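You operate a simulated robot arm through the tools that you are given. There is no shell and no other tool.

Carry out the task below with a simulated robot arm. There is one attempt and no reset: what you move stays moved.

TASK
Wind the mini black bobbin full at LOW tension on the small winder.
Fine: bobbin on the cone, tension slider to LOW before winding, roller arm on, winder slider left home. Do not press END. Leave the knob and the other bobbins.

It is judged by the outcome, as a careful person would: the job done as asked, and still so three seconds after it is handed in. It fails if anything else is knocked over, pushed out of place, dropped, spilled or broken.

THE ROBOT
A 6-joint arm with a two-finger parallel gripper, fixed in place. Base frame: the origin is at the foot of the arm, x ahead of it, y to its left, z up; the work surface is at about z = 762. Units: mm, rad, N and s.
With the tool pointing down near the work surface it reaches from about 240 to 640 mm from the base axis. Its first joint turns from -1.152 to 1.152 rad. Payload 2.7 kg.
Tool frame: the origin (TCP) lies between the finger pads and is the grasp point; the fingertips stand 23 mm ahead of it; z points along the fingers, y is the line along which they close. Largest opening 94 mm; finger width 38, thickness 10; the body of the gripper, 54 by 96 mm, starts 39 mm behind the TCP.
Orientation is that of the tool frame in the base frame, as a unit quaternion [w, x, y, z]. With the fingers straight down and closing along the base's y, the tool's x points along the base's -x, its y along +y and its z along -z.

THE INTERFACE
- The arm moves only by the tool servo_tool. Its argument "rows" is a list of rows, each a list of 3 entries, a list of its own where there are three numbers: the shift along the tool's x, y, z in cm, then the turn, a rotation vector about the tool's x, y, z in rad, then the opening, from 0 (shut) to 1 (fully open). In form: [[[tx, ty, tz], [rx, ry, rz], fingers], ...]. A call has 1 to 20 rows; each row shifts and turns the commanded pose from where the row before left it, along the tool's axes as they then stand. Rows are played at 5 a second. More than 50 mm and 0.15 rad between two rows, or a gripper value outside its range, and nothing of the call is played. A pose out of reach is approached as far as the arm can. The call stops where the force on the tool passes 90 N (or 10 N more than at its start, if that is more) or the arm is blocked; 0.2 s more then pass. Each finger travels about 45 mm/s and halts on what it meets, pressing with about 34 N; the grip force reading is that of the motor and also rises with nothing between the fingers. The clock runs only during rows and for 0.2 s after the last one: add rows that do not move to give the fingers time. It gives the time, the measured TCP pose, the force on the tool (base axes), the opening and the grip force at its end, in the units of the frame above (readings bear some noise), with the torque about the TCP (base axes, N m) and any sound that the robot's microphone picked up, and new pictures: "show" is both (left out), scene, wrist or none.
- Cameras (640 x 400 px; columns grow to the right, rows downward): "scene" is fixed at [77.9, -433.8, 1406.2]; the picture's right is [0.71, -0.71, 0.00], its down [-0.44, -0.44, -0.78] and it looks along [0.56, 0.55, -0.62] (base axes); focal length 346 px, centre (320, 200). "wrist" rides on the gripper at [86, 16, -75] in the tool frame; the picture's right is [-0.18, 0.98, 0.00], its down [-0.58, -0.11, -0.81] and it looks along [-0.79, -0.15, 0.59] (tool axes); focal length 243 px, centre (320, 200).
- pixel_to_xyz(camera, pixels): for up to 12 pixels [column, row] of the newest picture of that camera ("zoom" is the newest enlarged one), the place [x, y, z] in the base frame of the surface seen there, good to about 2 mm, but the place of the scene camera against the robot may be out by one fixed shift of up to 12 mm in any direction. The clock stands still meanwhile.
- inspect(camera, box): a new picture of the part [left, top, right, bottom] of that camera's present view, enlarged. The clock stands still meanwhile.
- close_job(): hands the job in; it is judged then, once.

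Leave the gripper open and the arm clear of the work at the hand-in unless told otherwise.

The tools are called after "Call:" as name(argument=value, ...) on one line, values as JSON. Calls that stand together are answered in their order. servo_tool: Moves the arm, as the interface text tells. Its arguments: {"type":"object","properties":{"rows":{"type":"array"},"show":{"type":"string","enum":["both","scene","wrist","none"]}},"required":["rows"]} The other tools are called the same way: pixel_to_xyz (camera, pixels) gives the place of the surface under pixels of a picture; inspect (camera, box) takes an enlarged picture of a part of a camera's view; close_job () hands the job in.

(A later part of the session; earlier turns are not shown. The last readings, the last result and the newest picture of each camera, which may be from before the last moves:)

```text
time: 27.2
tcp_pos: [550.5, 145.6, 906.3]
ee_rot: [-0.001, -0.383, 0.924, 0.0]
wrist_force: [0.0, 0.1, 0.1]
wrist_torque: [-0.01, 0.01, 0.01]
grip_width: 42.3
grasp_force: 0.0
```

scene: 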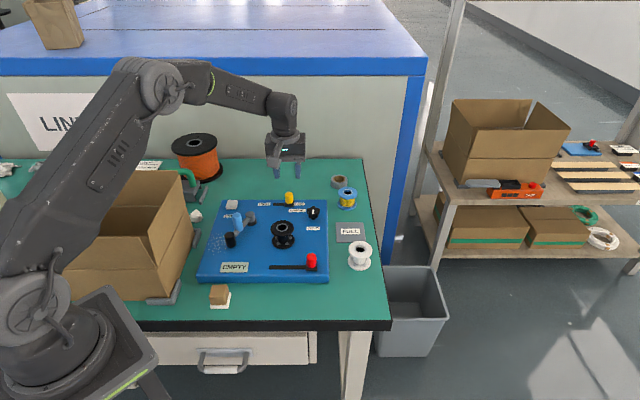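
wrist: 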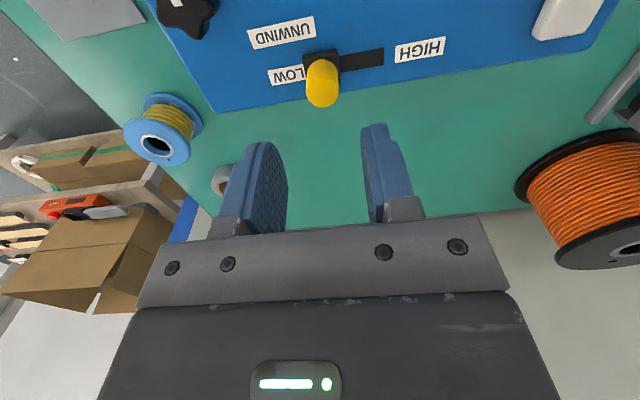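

Tension is at LOW. Next the roller arm with the blue handle. I'll measure the box rim nearby and the handle, roller and pivot in the scene view.

Call:
inspect(camera="scene", box=[140, 160, 300, 270])

Call:
pixel_to_xyz(camera="scene", pixels=[[181, 173], [190, 215], [160, 235], [145, 280], [238, 215], [239, 225], [231, 233], [231, 245], [252, 213], [178, 190], [195, 238], [285, 226]])

```text
3.64 times, centred on (220, 215) of scene
```

zoom: 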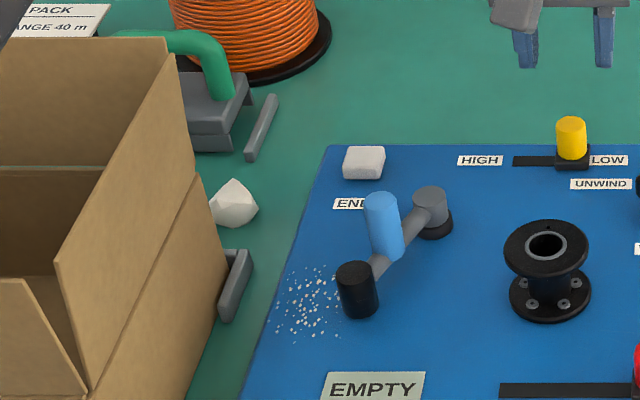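

```text
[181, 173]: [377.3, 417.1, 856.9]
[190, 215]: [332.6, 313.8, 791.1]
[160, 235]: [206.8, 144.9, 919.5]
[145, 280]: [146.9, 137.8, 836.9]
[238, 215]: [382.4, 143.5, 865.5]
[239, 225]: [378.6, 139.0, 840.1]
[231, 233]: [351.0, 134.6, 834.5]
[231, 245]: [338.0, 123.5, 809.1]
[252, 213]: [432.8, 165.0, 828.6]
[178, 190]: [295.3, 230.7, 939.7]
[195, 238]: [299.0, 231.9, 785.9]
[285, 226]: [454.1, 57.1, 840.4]
```

Box flap is ~125 mm away from the handle along the board axis, enough room. I'll hover over the blue handle at about (382,142), z≈906.

Call:
servo_tool(rows=[[[3.04, 2.92, 0], [0, 0, 0], 0.45], [[3.04, 2.92, 0], [0, 0, 0], 0.45], [[3.04, 2.92, 0], [0, 0, 0], 0.45], [[3.04, 2.92, 0], [0, 0, 0], 0.45], [[0, 0, 0], [0, 0, 0], 0.45]])

```text
time: 28.4
tcp_pos: [382.1, 143.1, 906.2]
ee_rot: [0.001, -0.383, 0.924, 0.0]
wrist_force: [-0.2, -0.6, -0.3]
wrist_torque: [0.02, -0.01, 0.02]
grip_width: 42.1
grasp_force: 0.0
```

scene: 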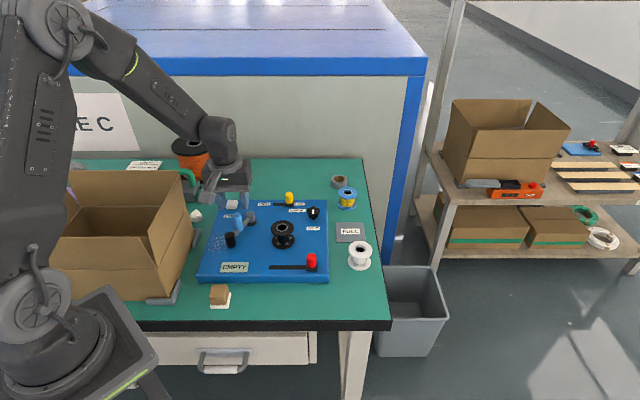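
wrist: 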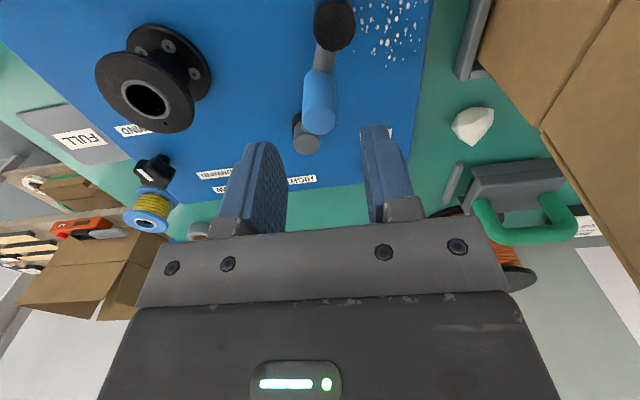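

Call:
pixel_to_xyz(camera="wrist", pixels=[[319, 120], [319, 130], [305, 118], [333, 118], [320, 90], [334, 22], [334, 35], [308, 140], [325, 55], [305, 125], [318, 75], [334, 5]])

Call:
inspect(camera="wrist", box=[260, 0, 400, 160])

```text
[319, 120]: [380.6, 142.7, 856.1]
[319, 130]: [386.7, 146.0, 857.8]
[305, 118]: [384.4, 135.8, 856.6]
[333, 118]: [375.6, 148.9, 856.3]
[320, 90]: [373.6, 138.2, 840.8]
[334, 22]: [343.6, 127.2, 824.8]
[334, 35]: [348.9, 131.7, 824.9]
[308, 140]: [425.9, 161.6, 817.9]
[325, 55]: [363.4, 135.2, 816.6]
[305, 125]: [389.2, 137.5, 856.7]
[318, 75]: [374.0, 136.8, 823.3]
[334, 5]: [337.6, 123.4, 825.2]
```

```text
2.50 times, centred on (330, 80) of wrist
```

zoom: 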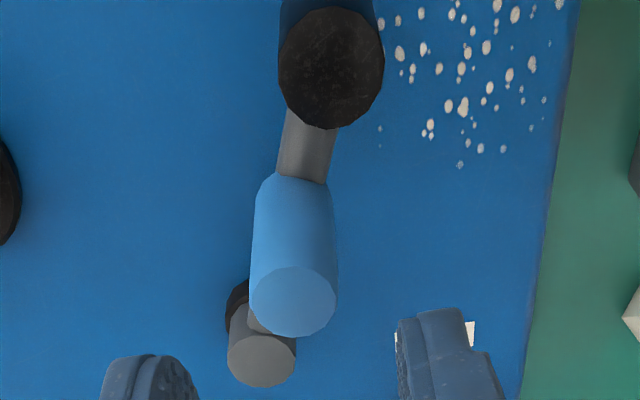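

Handle centre ≈(382,143), pivot ≈(428.5,163.5), roller ≈(345.5,128.5). I'll narrow the fingers to about 30 mm and lower around the handle (z≈862), staying above the bobbin's height.

Call:
servo_tool(rows=[[[0, 0, 0], [0, 0, 0], 0.34], [[0, 0, 0.8], [0, 0, 0], 0.34], [[0, 0, 1.8], [0, 0, 0], 0.34], [[0, 0, 1.8], [0, 0, 0], 0.34], [[0, 0, 0], [0, 0, 0], 0.34]])

```text
time: 29.6
tcp_pos: [382.7, 143.7, 861.4]
ee_rot: [0.001, -0.384, 0.923, 0.0]
wrist_force: [0.9, 0.1, 0.2]
wrist_torque: [0.0, -0.02, -0.03]
grip_width: 31.8
grasp_force: 0.0
```

scene: 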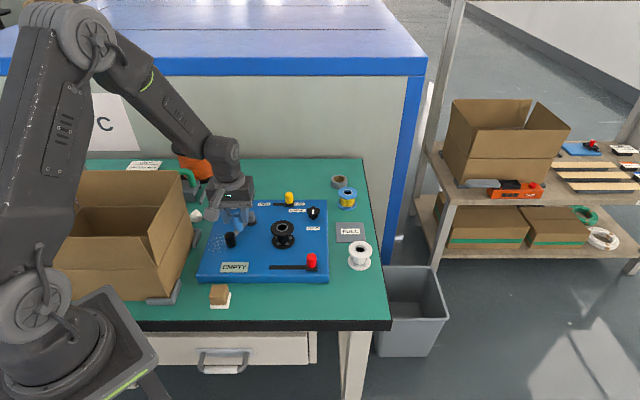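
wrist: 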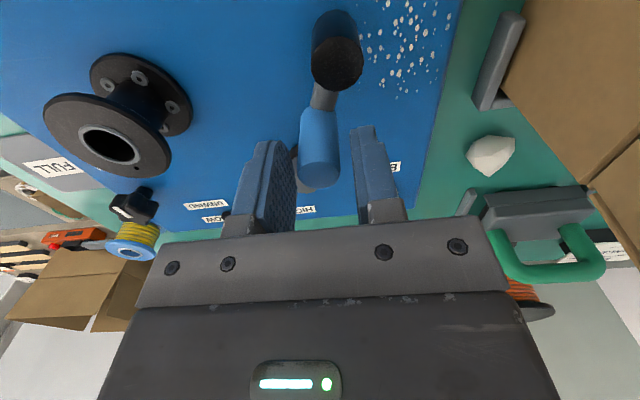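

The handle is between the fingers. Swing the arm along its arc toward the bobbin: the first 40°.

Call:
servo_tool(rows=[[[0.17, -0.71, 0], [0, 0, 0], 0.34], [[0.18, -0.71, 0], [0, 0, 0], 0.34], [[0.09, -0.88, 0], [0, 0, 0], 0.34], [[-0.06, -0.88, 0], [0, 0, 0], 0.34], [[-0.21, -0.86, 0], [0, 0, 0], 0.34], [[0, 0, 0], [0, 0, 0], 0.34]])

```text
time: 31.0
tcp_pos: [410.5, 113.9, 863.5]
ee_rot: [0.001, -0.384, 0.923, -0.001]
wrist_force: [-0.5, 1.6, -0.7]
wrist_torque: [-0.01, 0.02, 0.03]
grip_width: 32.5
grasp_force: 0.2
```

scene: 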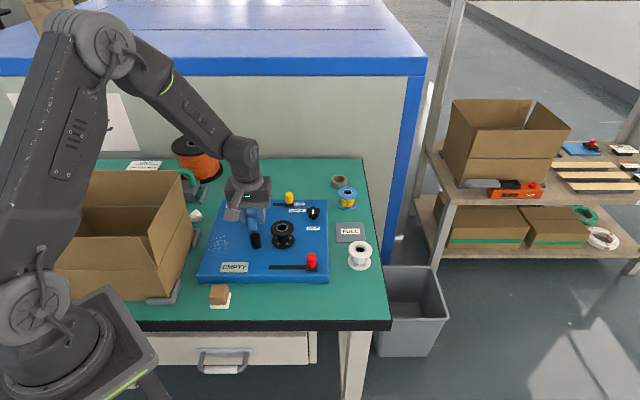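
wrist: 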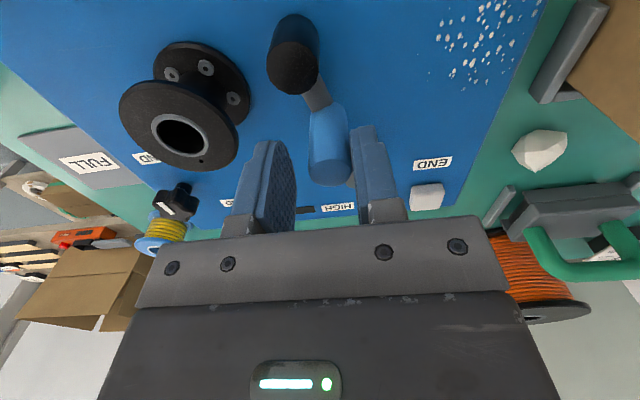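

The arm swings easily and the roller approaches the bobbin. Continue another ~20° in small steps.

Call:
servo_tool(rows=[[[-0.18, -0.4, 0], [0, 0, 0], 0.34], [[-0.19, -0.4, 0], [0, 0, 0], 0.34], [[-0.25, -0.37, 0], [0, 0, 0], 0.34], [[-0.25, -0.37, 0], [0, 0, 0], 0.34], [[0, 0, 0], [0, 0, 0], 0.34]])

```text
time: 32.2
tcp_pos: [427.1, 108.4, 862.1]
ee_rot: [0.0, -0.384, 0.923, 0.0]
wrist_force: [-8.0, 3.4, 1.1]
wrist_torque: [-0.04, 0.1, 0.03]
grip_width: 35.2
grasp_force: 4.2
```

scene: 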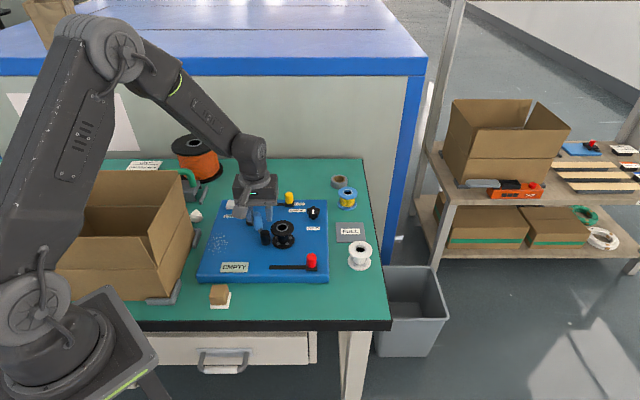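
wrist: 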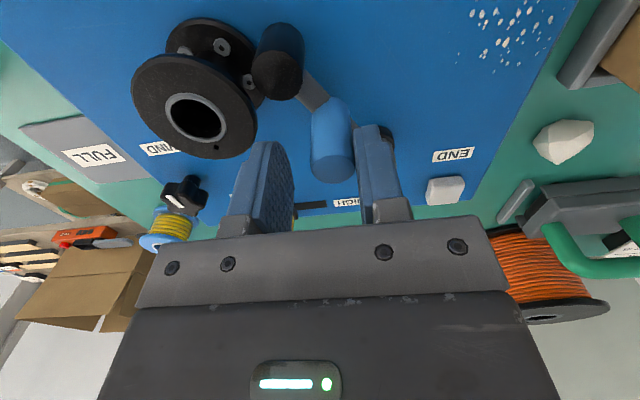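

Contact: opposing force ~9 N. Let me look at the roller and bobbin closely.

Call:
inspect(camera="wrist", box=[130, 0, 410, 190])

Call:
inspect(camera="scene", box=[225, 200, 315, 260])

```text
2.11 times, centred on (270, 95) of wrist
```

zoom: 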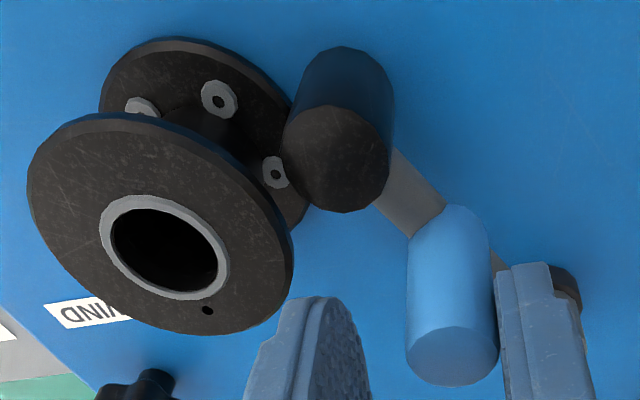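

```text
6.67 times, centred on (270, 230) of scene
```

zoom: 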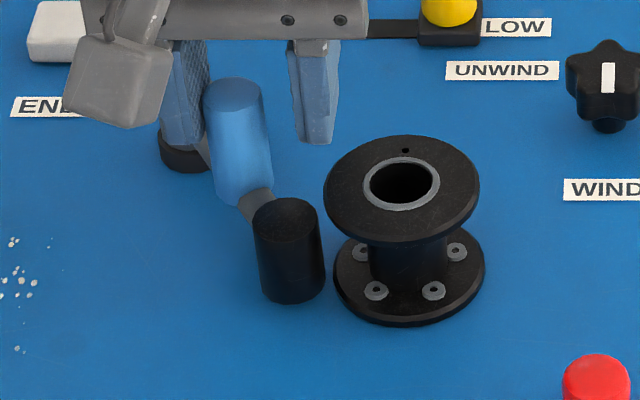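

Call:
pixel_to_xyz(camera="wrist", pixels=[[278, 75], [270, 60], [290, 60], [278, 98], [333, 168], [195, 118], [190, 90], [256, 110], [250, 140], [255, 80]])

Call:
pixel_to_xyz(camera="scene", pixels=[[265.3, 231.5], [261, 233], [270, 232], [265.5, 244], [258, 214], [274, 232], [285, 227], [283, 243], [272, 244]])

```text
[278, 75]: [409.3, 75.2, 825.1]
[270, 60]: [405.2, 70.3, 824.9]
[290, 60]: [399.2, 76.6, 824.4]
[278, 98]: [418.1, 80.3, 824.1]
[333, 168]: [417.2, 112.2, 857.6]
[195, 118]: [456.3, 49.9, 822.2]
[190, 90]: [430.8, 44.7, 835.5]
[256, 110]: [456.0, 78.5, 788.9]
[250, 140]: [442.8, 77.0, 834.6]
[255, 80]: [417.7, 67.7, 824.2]
```

```text
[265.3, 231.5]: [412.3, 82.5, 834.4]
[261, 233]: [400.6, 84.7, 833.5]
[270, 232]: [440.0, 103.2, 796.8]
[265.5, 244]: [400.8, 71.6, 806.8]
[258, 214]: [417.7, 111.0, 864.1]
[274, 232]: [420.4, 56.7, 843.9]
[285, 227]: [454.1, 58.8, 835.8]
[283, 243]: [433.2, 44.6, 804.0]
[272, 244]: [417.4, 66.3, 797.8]
```

The roller is at about (409,75.5), roughly 5 mm short of the bobbin flange, with resistance ~9 N. I'll push 4 mm further and watch the force.

Call:
servo_tool(rows=[[[-0.1, -0.17, 0], [0, 0, 0], 0.34], [[-0.1, -0.17, 0], [0, 0, 0], 0.34], [[0, 0, 0], [0, 0, 0], 0.34]])

```text
time: 33.0
tcp_pos: [430.1, 106.4, 861.6]
ee_rot: [-0.001, -0.383, 0.924, 0.0]
wrist_force: [-19.4, 6.9, -1.2]
wrist_torque: [-0.02, 0.09, 0.13]
grip_width: 40.4
grasp_force: 10.1
```

scene: 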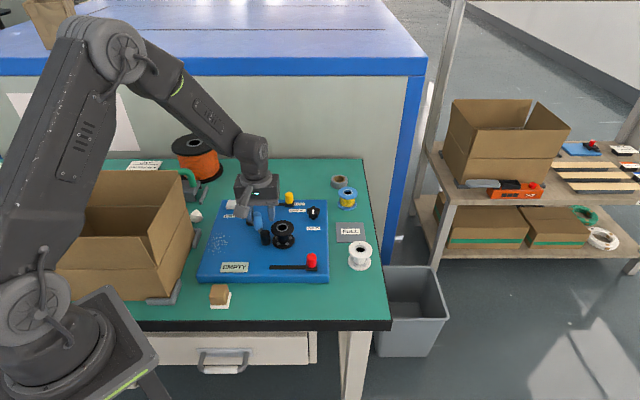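
wrist: 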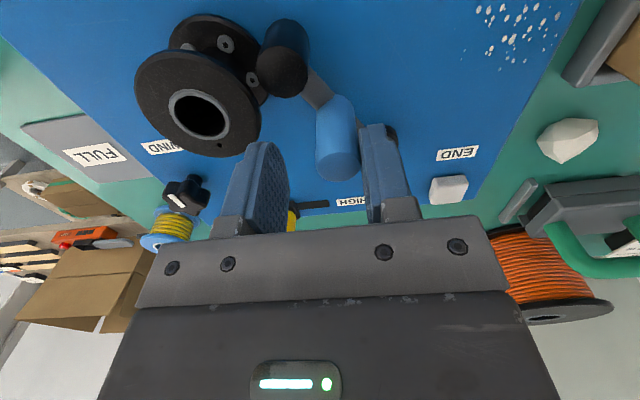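

The arm is at a firm stop (20 N, fingers yielding, arm not moving). That's its ON stop. I'll back off a few mm, then see whether it stays.

Call:
servo_tool(rows=[[[0.2, 0.4, 0], [0, 0, 0], 0.36], [[0.1, 0.35, 0], [0, 0, 0], 0.36], [[0, 0, 0], [0, 0, 0], 0.36], [[0, 0, 0], [0, 0, 0], 0.36]])

Call:
inspect(camera="scene", box=[200, 190, 335, 280])

```text
time: 34.0
tcp_pos: [424.2, 111.9, 862.9]
ee_rot: [0.002, -0.384, 0.923, 0.0]
wrist_force: [0.4, -0.2, 0.1]
wrist_torque: [0.03, 0.02, 0.02]
grip_width: 33.6
grasp_force: 0.0
```

scene: 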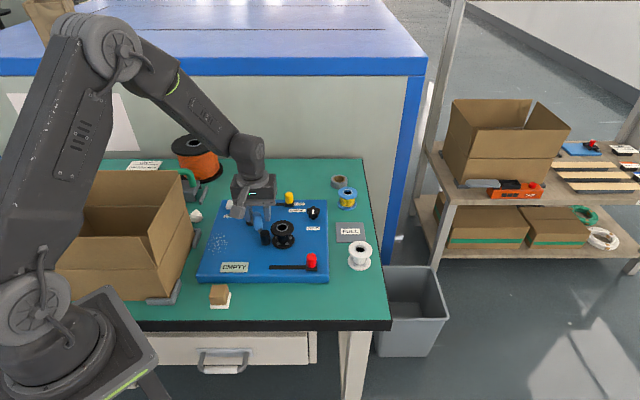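
wrist: 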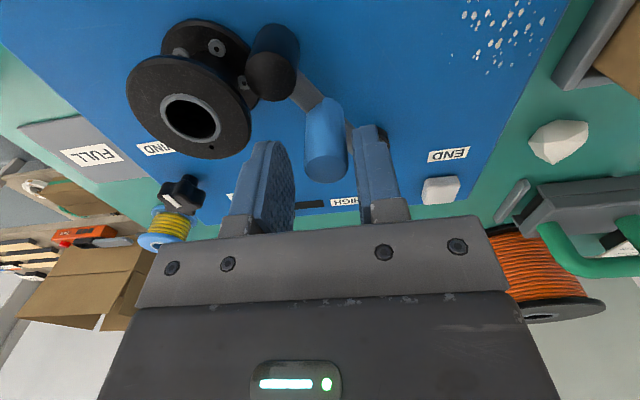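

```text
4.44 times, centred on (268, 235) of scene
```

zoom: 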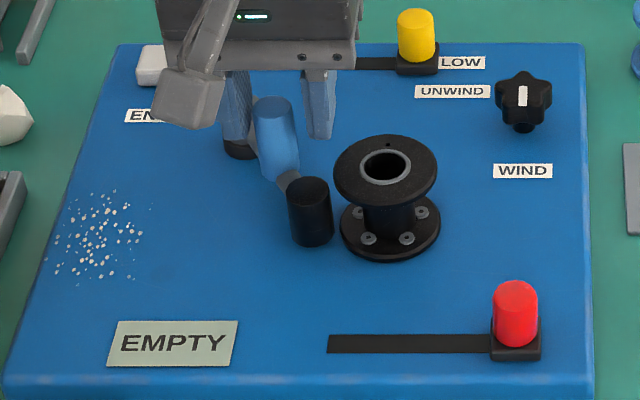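

The arm stays put beside the bobbin. Rising, then over to the red winder slider at about (435,-55), hovering at z≈910 to measure.

Call:
servo_tool(rows=[[[0, 0, -1.5], [0, 0, 0], 0.36], [[0, 0, -3.2], [0, 0, 0], 0.36], [[2.76, -3.14, 0], [0, 0, 0], 0.5], [[2.76, -3.14, 0], [0, 0, 0], 0.5], [[2.76, -3.14, 0], [0, 0, 0], 0.5], [[2.76, -3.14, 0], [0, 0, 0], 0.5], [[0, 0, 0], [0, 0, 0], 0.5]])

```text
time: 35.6
tcp_pos: [433.9, -55.3, 909.5]
ee_rot: [0.001, -0.383, 0.924, 0.001]
wrist_force: [0.4, -0.4, 0.2]
wrist_torque: [-0.01, 0.02, -0.03]
grip_width: 46.6
grasp_force: 0.1
```

scene: 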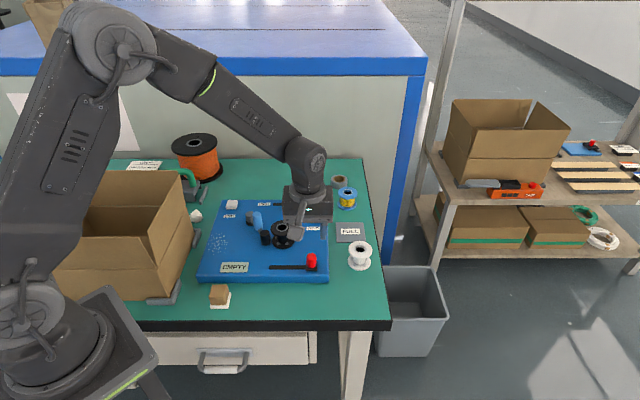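
wrist: 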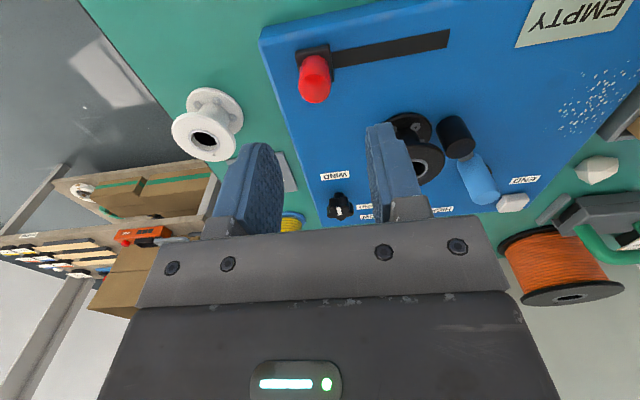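

Call:
inspect(camera="wrist", box=[270, 20, 460, 130])

Call:
pixel_to_xyz(camera="wrist", pixels=[[315, 90], [315, 96], [315, 101], [302, 85], [329, 82], [313, 65], [311, 48], [332, 57], [448, 40], [445, 32], [299, 62]])

```text
3.37 times, centred on (365, 75) of wrist
```

zoom: 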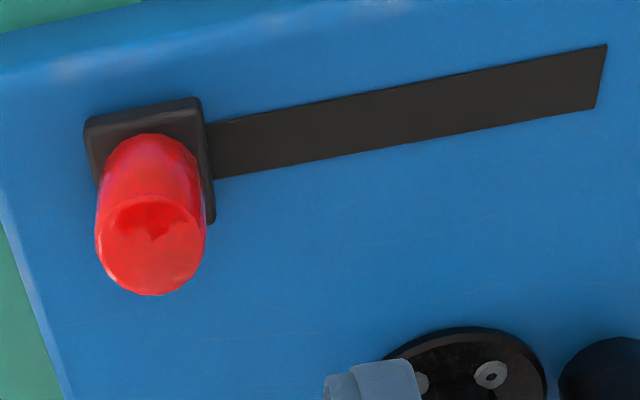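

```text
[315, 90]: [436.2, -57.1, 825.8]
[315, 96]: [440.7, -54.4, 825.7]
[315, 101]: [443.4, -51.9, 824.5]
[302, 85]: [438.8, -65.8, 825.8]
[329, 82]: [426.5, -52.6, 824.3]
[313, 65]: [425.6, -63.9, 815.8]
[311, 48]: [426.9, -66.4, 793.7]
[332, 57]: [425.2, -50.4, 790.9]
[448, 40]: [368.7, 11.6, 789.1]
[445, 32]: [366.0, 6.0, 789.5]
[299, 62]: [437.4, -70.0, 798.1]
```

Red cap centre ≈(435.3,-57.7,825.5). Shift 2.7 mm and lower to z≈826, then close on it.

Call:
servo_tool(rows=[[[0.05, -0.27, 2.0], [0, 0, 0], 0.5], [[0, 0, 2.2], [0, 0, 0], 0.5], [[0, 0, 2.1], [0, 0, 0], 0.5], [[0, 0, 2.0], [0, 0, 0], 0.5], [[0, 0, 0], [0, 0, 0], 0.4], [[0, 0, 0], [0, 0, 0], 0.3], [[0, 0, 0], [0, 0, 0], 0.15], [[0, 0, 0], [0, 0, 0], 0.15], [[0, 0, 0], [0, 0, 0], 0.15]])

```text
time: 37.6
tcp_pos: [435.4, -57.5, 826.9]
ee_rot: [0.001, -0.384, 0.924, 0.0]
wrist_force: [1.6, 0.3, -6.0]
wrist_torque: [0.67, 0.02, 0.01]
grip_width: 22.8
grasp_force: 45.1
```

scene: 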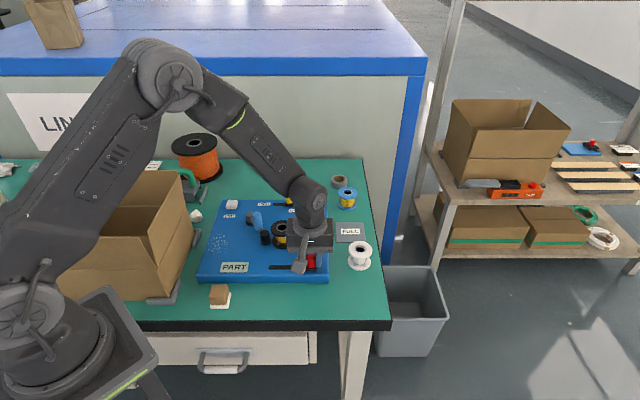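
wrist: 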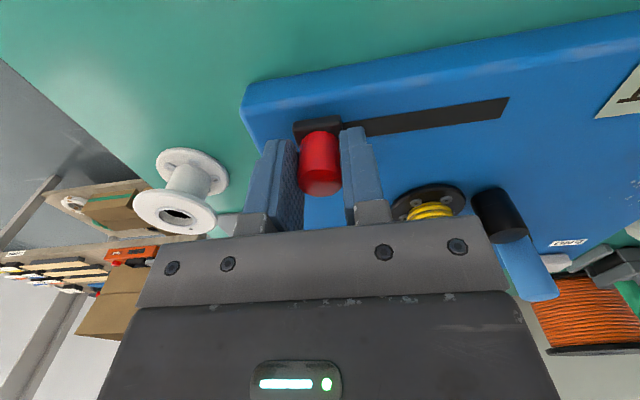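

The display now reads PART and yellow thread shows on the bobbin. I'll inspect before any further motion.

Call:
inspect(camera="scene", box=[200, 190, 335, 280])

Call:
inspect(camera="wrist", box=[230, 60, 560, 260])

```text
4.44 times, centred on (268, 235) of scene
```

zoom: 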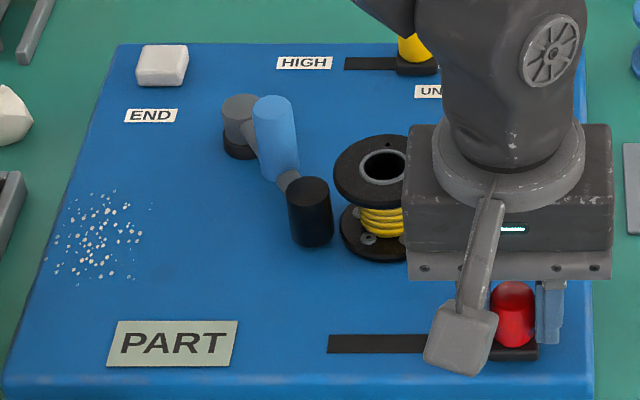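

```text
1.94 times, centred on (395, 160) of wrist
```

zoom: 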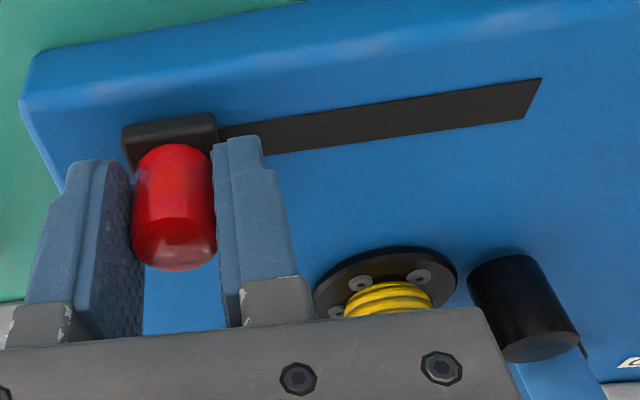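

The slider hasn't moved; the winding seems to run with the roller arm on. I'll release the red slider without shifting it and watch the display.

Call:
servo_tool(rows=[[[0, 0, 0], [0, 0, 0], 0.3], [[0, 0, 0], [0, 0, 0], 0.45], [[0, 0, 0], [0, 0, 0], 0.45]])

Call:
inspect(camera="scene", box=[200, 190, 335, 280])

```text
time: 38.4
tcp_pos: [435.9, -57.3, 826.8]
ee_rot: [0.001, -0.383, 0.924, 0.001]
wrist_force: [0.5, 0.4, -0.3]
wrist_torque: [-0.01, 0.0, -0.01]
grip_width: 42.4
grasp_force: 0.1
```

scene: 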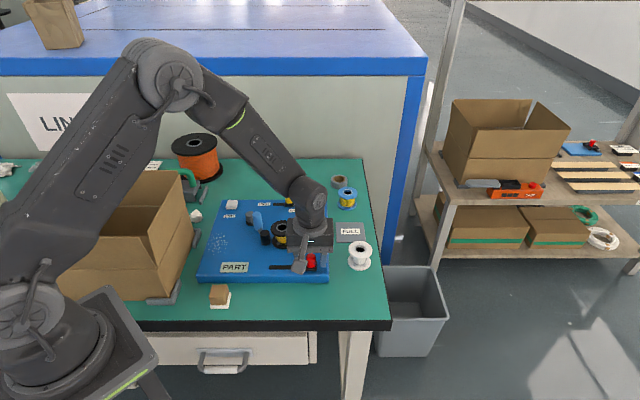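
wrist: 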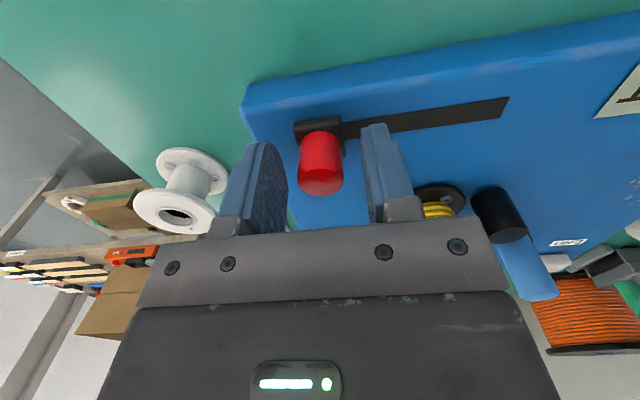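

```text
4.44 times, centred on (268, 235) of scene
```

zoom: 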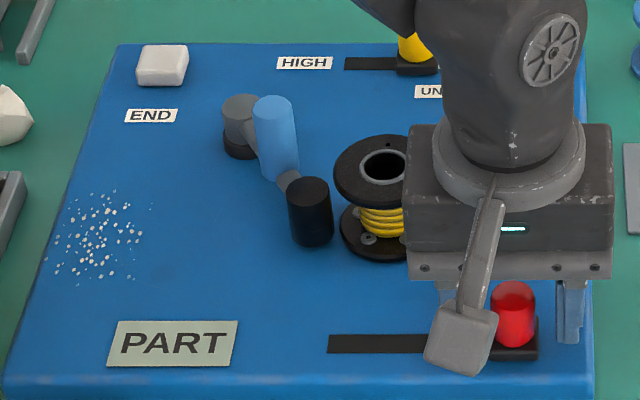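

Slider still at its place. I'll rise clear and watch the thread.

Call:
servo_tool(rows=[[[0, 0, -2], [0, 0, 0], 0.45], [[0, 0, -3], [0, 0, 0], 0.45], [[0, 0, -3], [0, 0, 0], 0.45], [[2, -3, 0], [0, 0, 0], 0.45], [[2, -3, 0], [0, 0, 0], 0.45], [[0, 0, 0], [0, 0, 0], 0.45]])

Call:
inspect(camera="scene", box=[200, 190, 335, 280])

```text
time: 39.8
tcp_pos: [451.3, -130.4, 907.5]
ee_rot: [0.001, -0.383, 0.924, 0.0]
wrist_force: [0.3, 0.0, -0.4]
wrist_torque: [-0.01, -0.02, -0.03]
grip_width: 42.4
grasp_force: 0.0
```

scene: 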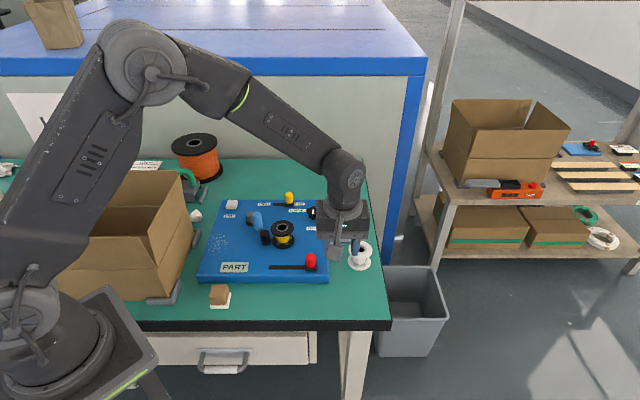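
wrist: 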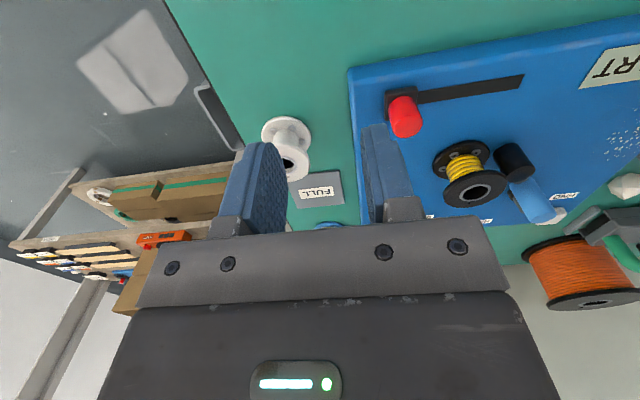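

```text
4.44 times, centred on (268, 235) of scene
```

zoom: 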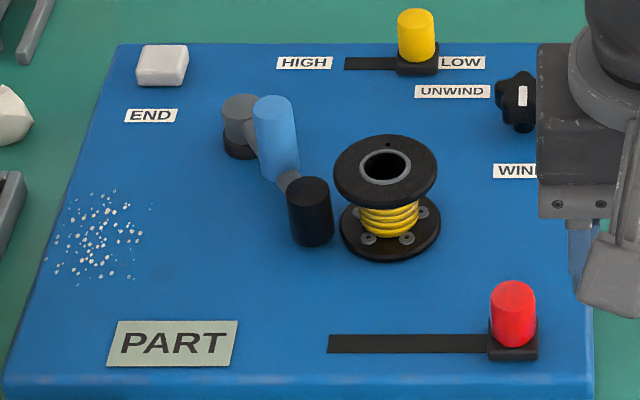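

The slider appears ~1.5 mm left of where it was (from my grip). I'll wait 3 s without touching to see whether the winding continues by itself.

Call:
servo_tool(rows=[[[0, 0, 0], [0, 0, 0], 0.45], [[0, 0, 0], [0, 0, 0], 0.45], [[0, 0, 0], [0, 0, 0], 0.45], [[0, 0, 0], [0, 0, 0], 0.45], [[0, 0, 0], [0, 0, 0], 0.45], [[0, 0, 0], [0, 0, 0], 0.45], [[0, 0, 0], [0, 0, 0], 0.45], [[0, 0, 0], [0, 0, 0], 0.45], [[0, 0, 0], [0, 0, 0], 0.45], [[0, 0, 0], [0, 0, 0], 0.45], [[0, 0, 0], [0, 0, 0], 0.45], [[0, 0, 0], [0, 0, 0], 0.45], [[0, 0, 0], [0, 0, 0], 0.45], [[0, 0, 0], [0, 0, 0], 0.45], [[0, 0, 0], [0, 0, 0], 0.45]], show="none")

Call:
inspect(camera="scene", box=[200, 190, 335, 280])

```text
time: 43.0
tcp_pos: [449.7, -129.5, 906.7]
ee_rot: [0.001, -0.384, 0.923, 0.001]
wrist_force: [0.7, -0.2, 0.4]
wrist_torque: [0.0, -0.03, -0.01]
grip_width: 42.3
grasp_force: 0.1
```

```text
4.44 times, centred on (268, 235) of scene
```

zoom: 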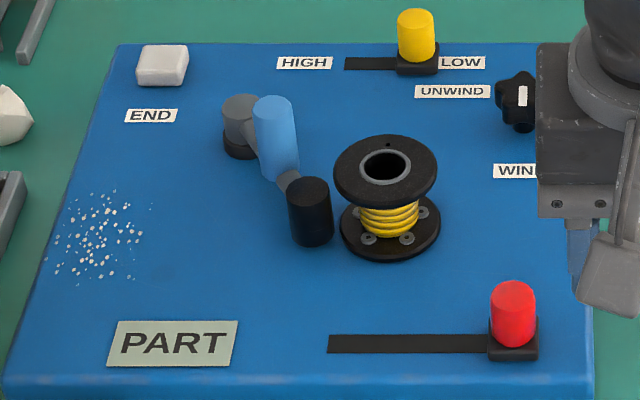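

No further change on its own, so it winds with slider travel. I'll go back, grip the red slider again, and slide it left in stages while watching the display.

Call:
servo_tool(rows=[[[-2, 3, 0], [0, 0, 0], 0.5], [[-2, 3.05, 0], [0, 0, 0], 0.5], [[0, 0, 2.7], [0, 0, 0], 0.5], [[0, 0, 2.7], [0, 0, 0], 0.5], [[0, 0, 2.6], [0, 0, 0], 0.5], [[0, 0, 0], [0, 0, 0], 0.5]])

```text
time: 44.4
tcp_pos: [435.0, -57.2, 825.3]
ee_rot: [0.001, -0.384, 0.923, 0.0]
wrist_force: [0.2, 0.1, -0.3]
wrist_torque: [0.0, -0.01, 0.02]
grip_width: 46.9
grasp_force: 0.1
```

scene: 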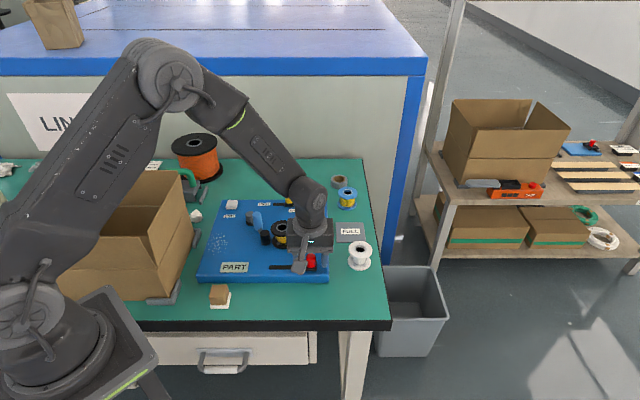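
wrist: 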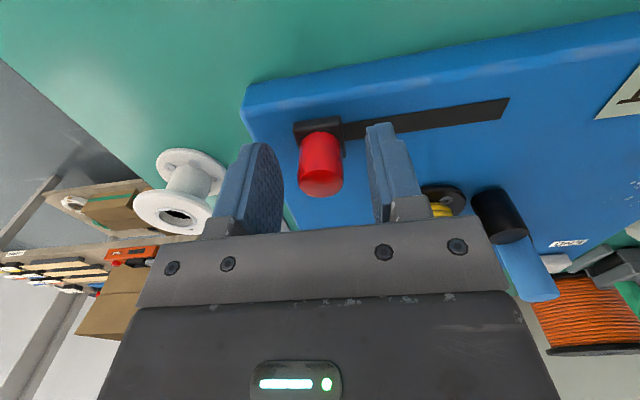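

Centred over the cap. Closing, then sliding left 20 mm in 4 mm steps.

Call:
servo_tool(rows=[[[0, 0, 0], [0, 0, 0], 0.4], [[0, 0, 0], [0, 0, 0], 0.3], [[0, 0, 0], [0, 0, 0], 0.15], [[0, 0, 0], [0, 0, 0], 0.15], [[0, 0, 0], [0, 0, 0], 0.15], [[0, 0.4, 0], [0, 0, 0], 0.15], [[0, 0.4, 0], [0, 0, 0], 0.15], [[0, 0.4, 0], [0, 0, 0], 0.15], [[0, 0.4, 0], [0, 0, 0], 0.15], [[0, 0.4, 0], [0, 0, 0], 0.15], [[0, 0, 0], [0, 0, 0], 0.15]])

Call:
inspect(camera="scene", box=[200, 190, 335, 280])

```text
time: 46.8
tcp_pos: [420.8, -43.6, 825.9]
ee_rot: [0.001, -0.383, 0.924, 0.001]
wrist_force: [0.4, -0.4, -3.2]
wrist_torque: [0.5, 0.07, -0.03]
grip_width: 22.9
grasp_force: 45.0
```

scene: 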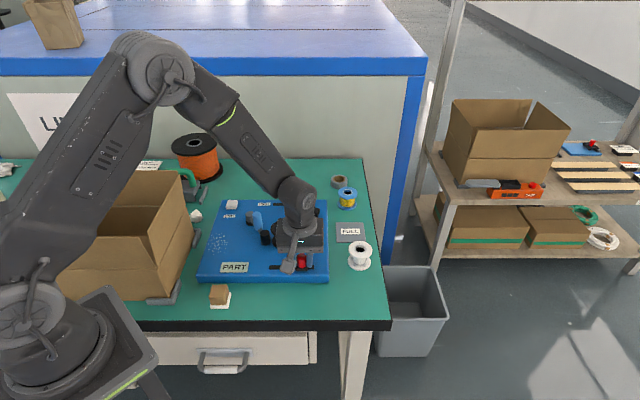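
wrist: 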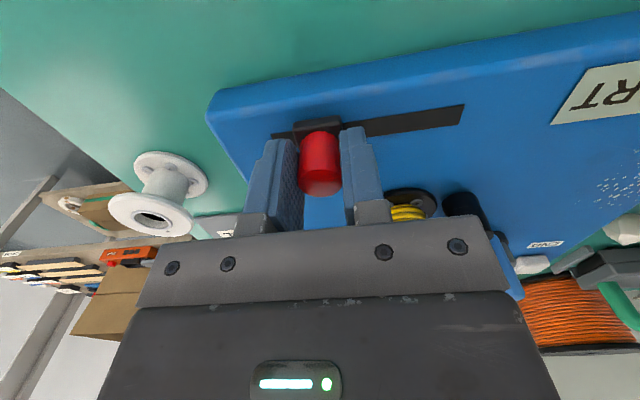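

```text
4.44 times, centred on (268, 235) of scene
```

zoom: 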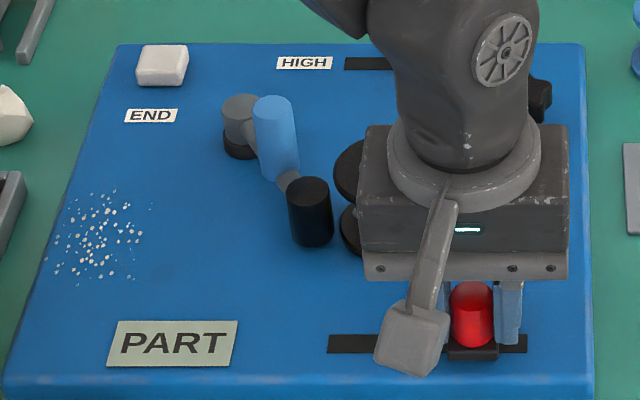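

It slides smoothly; display still PART. Continue left 40 mm.

Call:
servo_tool(rows=[[[0, 0.4, 0], [0, 0, 0], 0.15], [[0, 0.4, 0], [0, 0, 0], 0.15], [[0, 0.4, 0], [0, 0, 0], 0.15], [[0, 0.4, 0], [0, 0, 0], 0.15], [[0, 0.4, 0], [0, 0, 0], 0.15], [[0, 0.4, 0], [0, 0, 0], 0.15], [[0, 0.4, 0], [0, 0, 0], 0.15], [[0, 0.4, 0], [0, 0, 0], 0.15], [[0, 0.4, 0], [0, 0, 0], 0.15], [[0, 0.4, 0], [0, 0, 0], 0.15], [[0, 0, 0], [0, 0, 0], 0.15]])

Call:
inspect(camera="scene", box=[200, 190, 335, 280])

```text
time: 49.2
tcp_pos: [393.3, -15.1, 826.7]
ee_rot: [0.001, -0.383, 0.924, 0.001]
wrist_force: [1.4, 1.3, -7.6]
wrist_torque: [0.14, 0.53, 0.02]
grip_width: 22.6
grasp_force: 45.2
```

scene: 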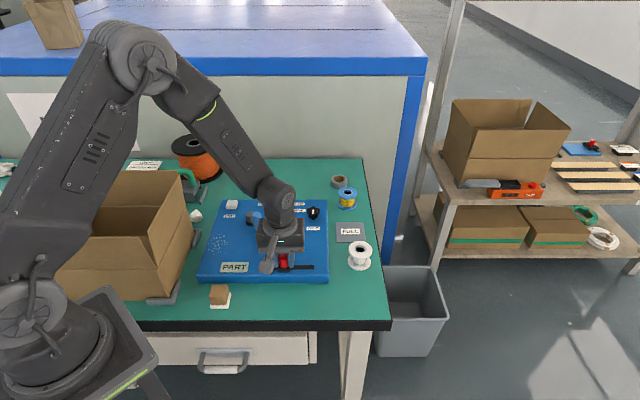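
wrist: 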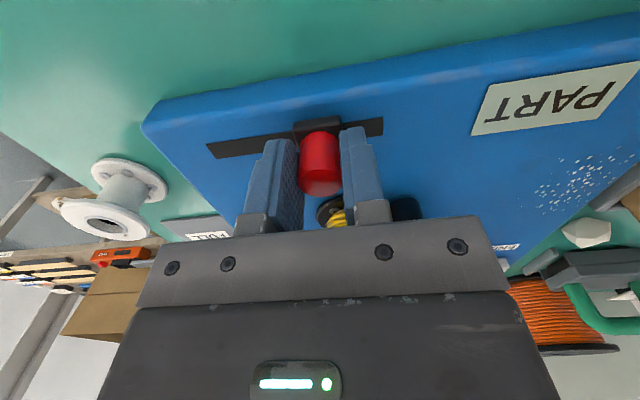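

```text
4.44 times, centred on (268, 235) of scene
```

zoom: 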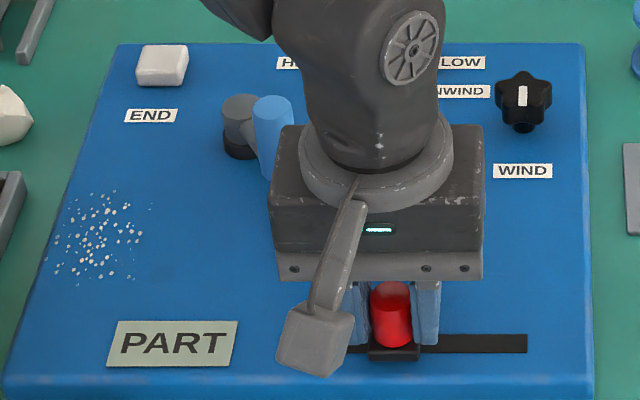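

Still PART. Continue left toward the slot's end, 20 mm then smaller steps.

Call:
servo_tool(rows=[[[0, 0.4, 0], [0, 0, 0], 0.15], [[0, 0.4, 0], [0, 0, 0], 0.15], [[0, 0.4, 0], [0, 0, 0], 0.15], [[0, 0.4, 0], [0, 0, 0], 0.15], [[0, 0.3, 0], [0, 0, 0], 0.15], [[0, 0.2, 0], [0, 0, 0], 0.15], [[0, 0, 0], [0, 0, 0], 0.15], [[0, 0, 0], [0, 0, 0], 0.15]])

Call:
inspect(camera="scene", box=[200, 190, 335, 280])

```text
time: 51.0
tcp_pos: [378.2, -1.3, 825.4]
ee_rot: [0.001, -0.383, 0.924, 0.001]
wrist_force: [1.1, 0.7, -1.2]
wrist_torque: [0.08, 0.59, 0.01]
grip_width: 22.7
grasp_force: 45.1
```

scene: 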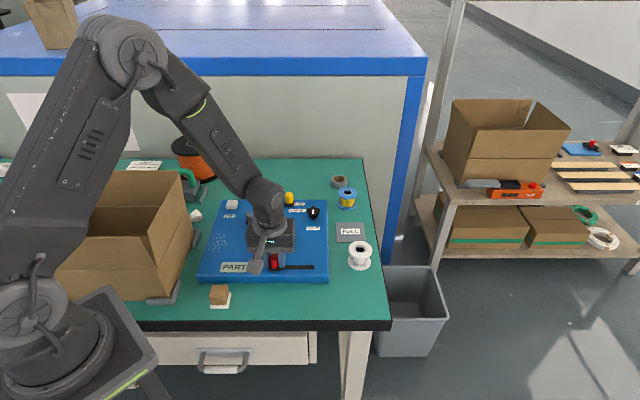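
wrist: 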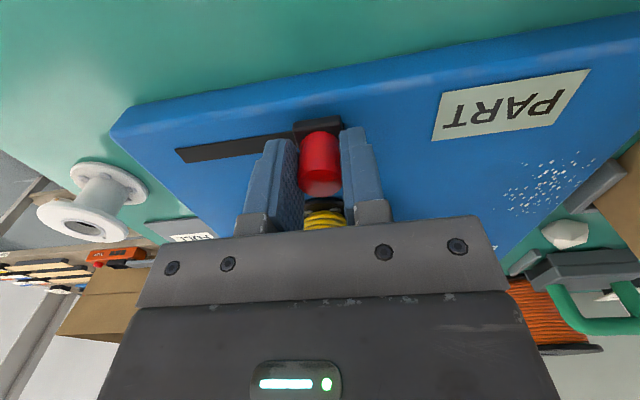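

```text
4.44 times, centred on (268, 235) of scene
```

zoom: 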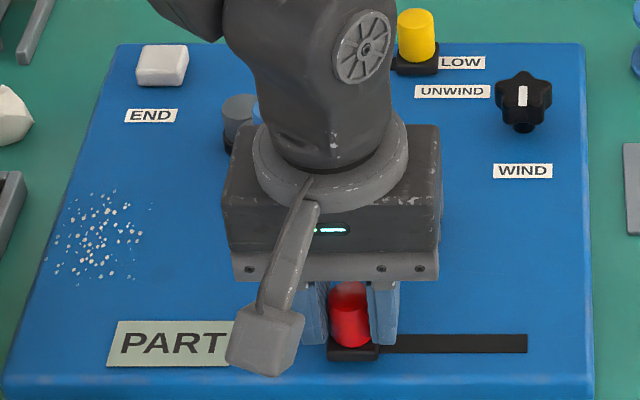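

About 6 mm remain to the left end. Continue in 2 mm steps until the stop.

Call:
servo_tool(rows=[[[0, 0.2, 0], [0, 0, 0], 0.15], [[0, 0.2, 0], [0, 0, 0], 0.15], [[0, 0.2, 0], [0, 0, 0], 0.15], [[0, 0.2, 0], [0, 0, 0], 0.15], [[0, 0, 0], [0, 0, 0], 0.15], [[0, 0, 0], [0, 0, 0], 0.15]])

Call:
inspect(camera="scene", box=[200, 190, 335, 280])

```text
time: 52.4
tcp_pos: [372.6, 5.0, 825.9]
ee_rot: [0.001, -0.383, 0.924, -0.001]
wrist_force: [3.5, -3.2, -1.0]
wrist_torque: [0.12, 0.59, -0.03]
grip_width: 22.6
grasp_force: 45.0
```

scene: 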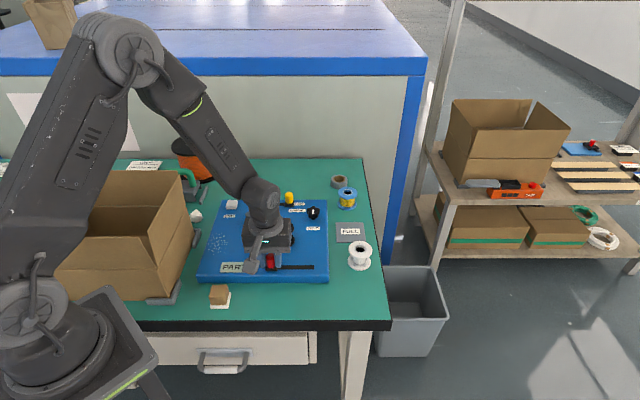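
wrist: 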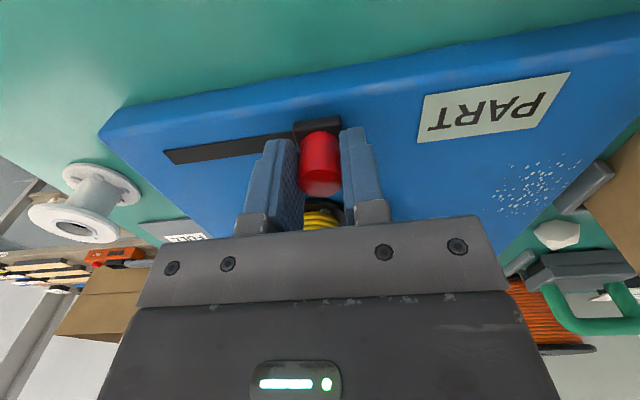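

```text
4.44 times, centred on (268, 235) of scene
```

zoom: 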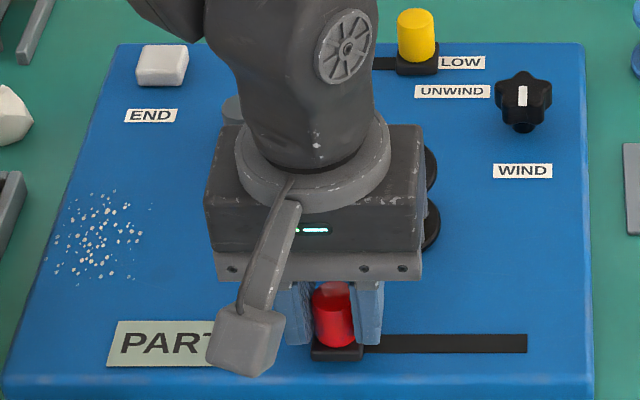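

Call:
servo_tool(rows=[[[0, 0.2, 0], [0, 0, 0], 0.15], [[0, 0.1, 0], [0, 0, 0], 0.15], [[0, 0, 0], [0, 0, 0], 0.15], [[0, 0, 0], [0, 0, 0], 0.15], [[0, 0, 0], [0, 0, 0], 0.15], [[0, 0, 0], [0, 0, 0], 0.15]])

Call:
inspect(camera="wrist", box=[230, 60, 560, 260])

```text
time: 53.8
tcp_pos: [371.8, 5.3, 827.3]
ee_rot: [0.004, -0.383, 0.924, -0.001]
wrist_force: [31.6, -36.5, -24.0]
wrist_torque: [-0.02, 0.41, -0.06]
grip_width: 23.1
grasp_force: 45.0
```

scene: 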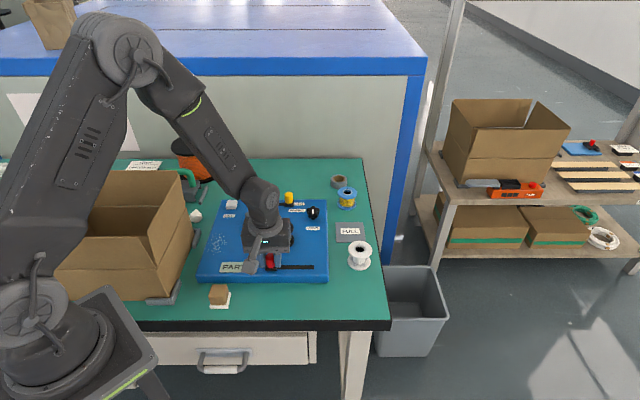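
wrist: 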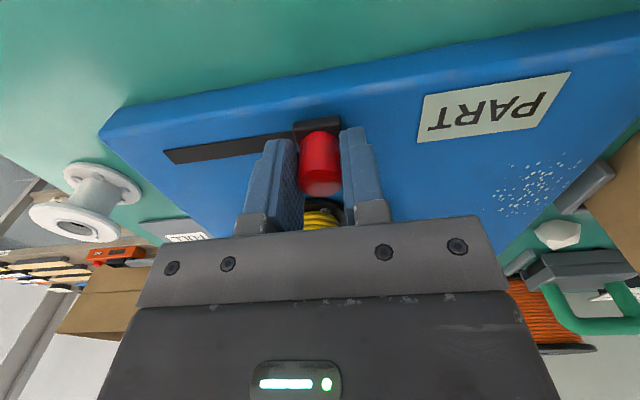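

```text
1.94 times, centred on (395, 160) of wrist
```

zoom: 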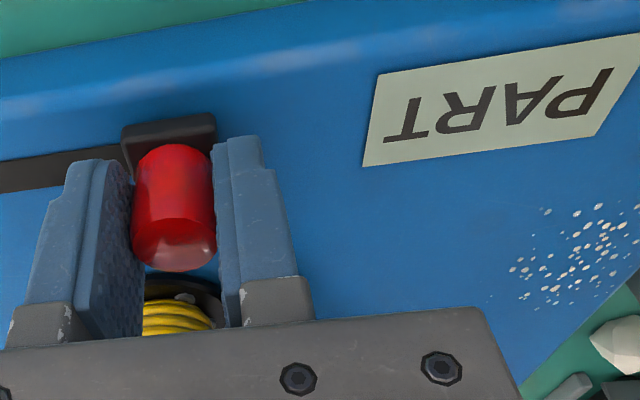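

Left stop reached (48 N). Slide back right now in 5 mm steps, watching the display.

Call:
servo_tool(rows=[[[0, -0.3, 0], [0, 0, 0], 0.15], [[0, -0.5, 0], [0, 0, 0], 0.15], [[0, -0.5, 0], [0, 0, 0], 0.15], [[0, -0.5, 0], [0, 0, 0], 0.15], [[0, -0.5, 0], [0, 0, 0], 0.15], [[0, -0.5, 0], [0, 0, 0], 0.15], [[0, -0.5, 0], [0, 0, 0], 0.15], [[0, -0.5, 0], [0, 0, 0], 0.15], [[0, 0, 0], [0, 0, 0], 0.15]])

Call:
inspect(camera="scene", box=[200, 190, 335, 280])

```text
time: 55.8
tcp_pos: [398.1, -20.2, 826.4]
ee_rot: [0.0, -0.383, 0.924, 0.0]
wrist_force: [-0.2, 1.8, 6.6]
wrist_torque: [0.0, 0.74, 0.1]
grip_width: 22.5
grasp_force: 45.0
```

scene: 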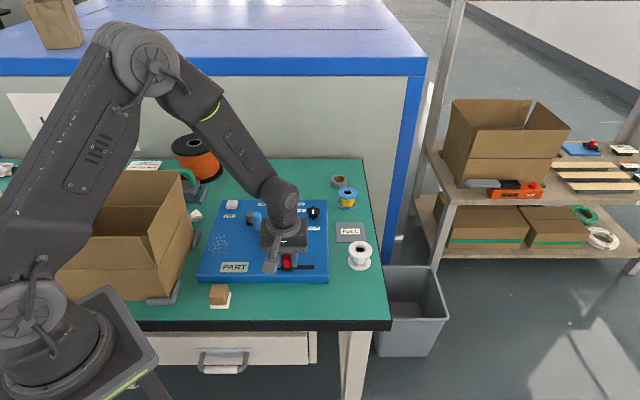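
wrist: 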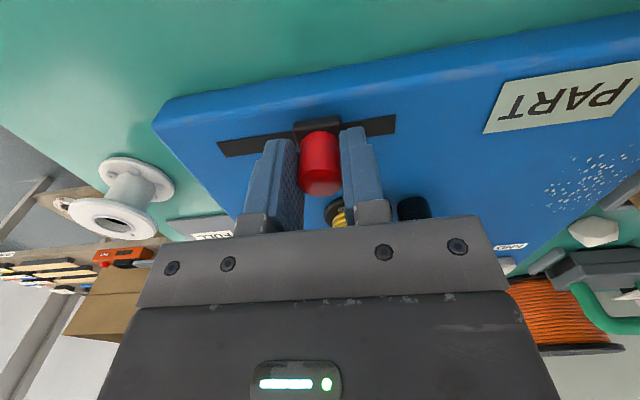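

```text
4.44 times, centred on (268, 235) of scene
```

zoom: 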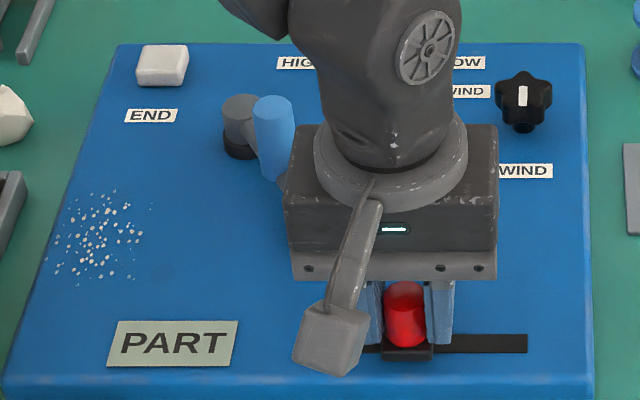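

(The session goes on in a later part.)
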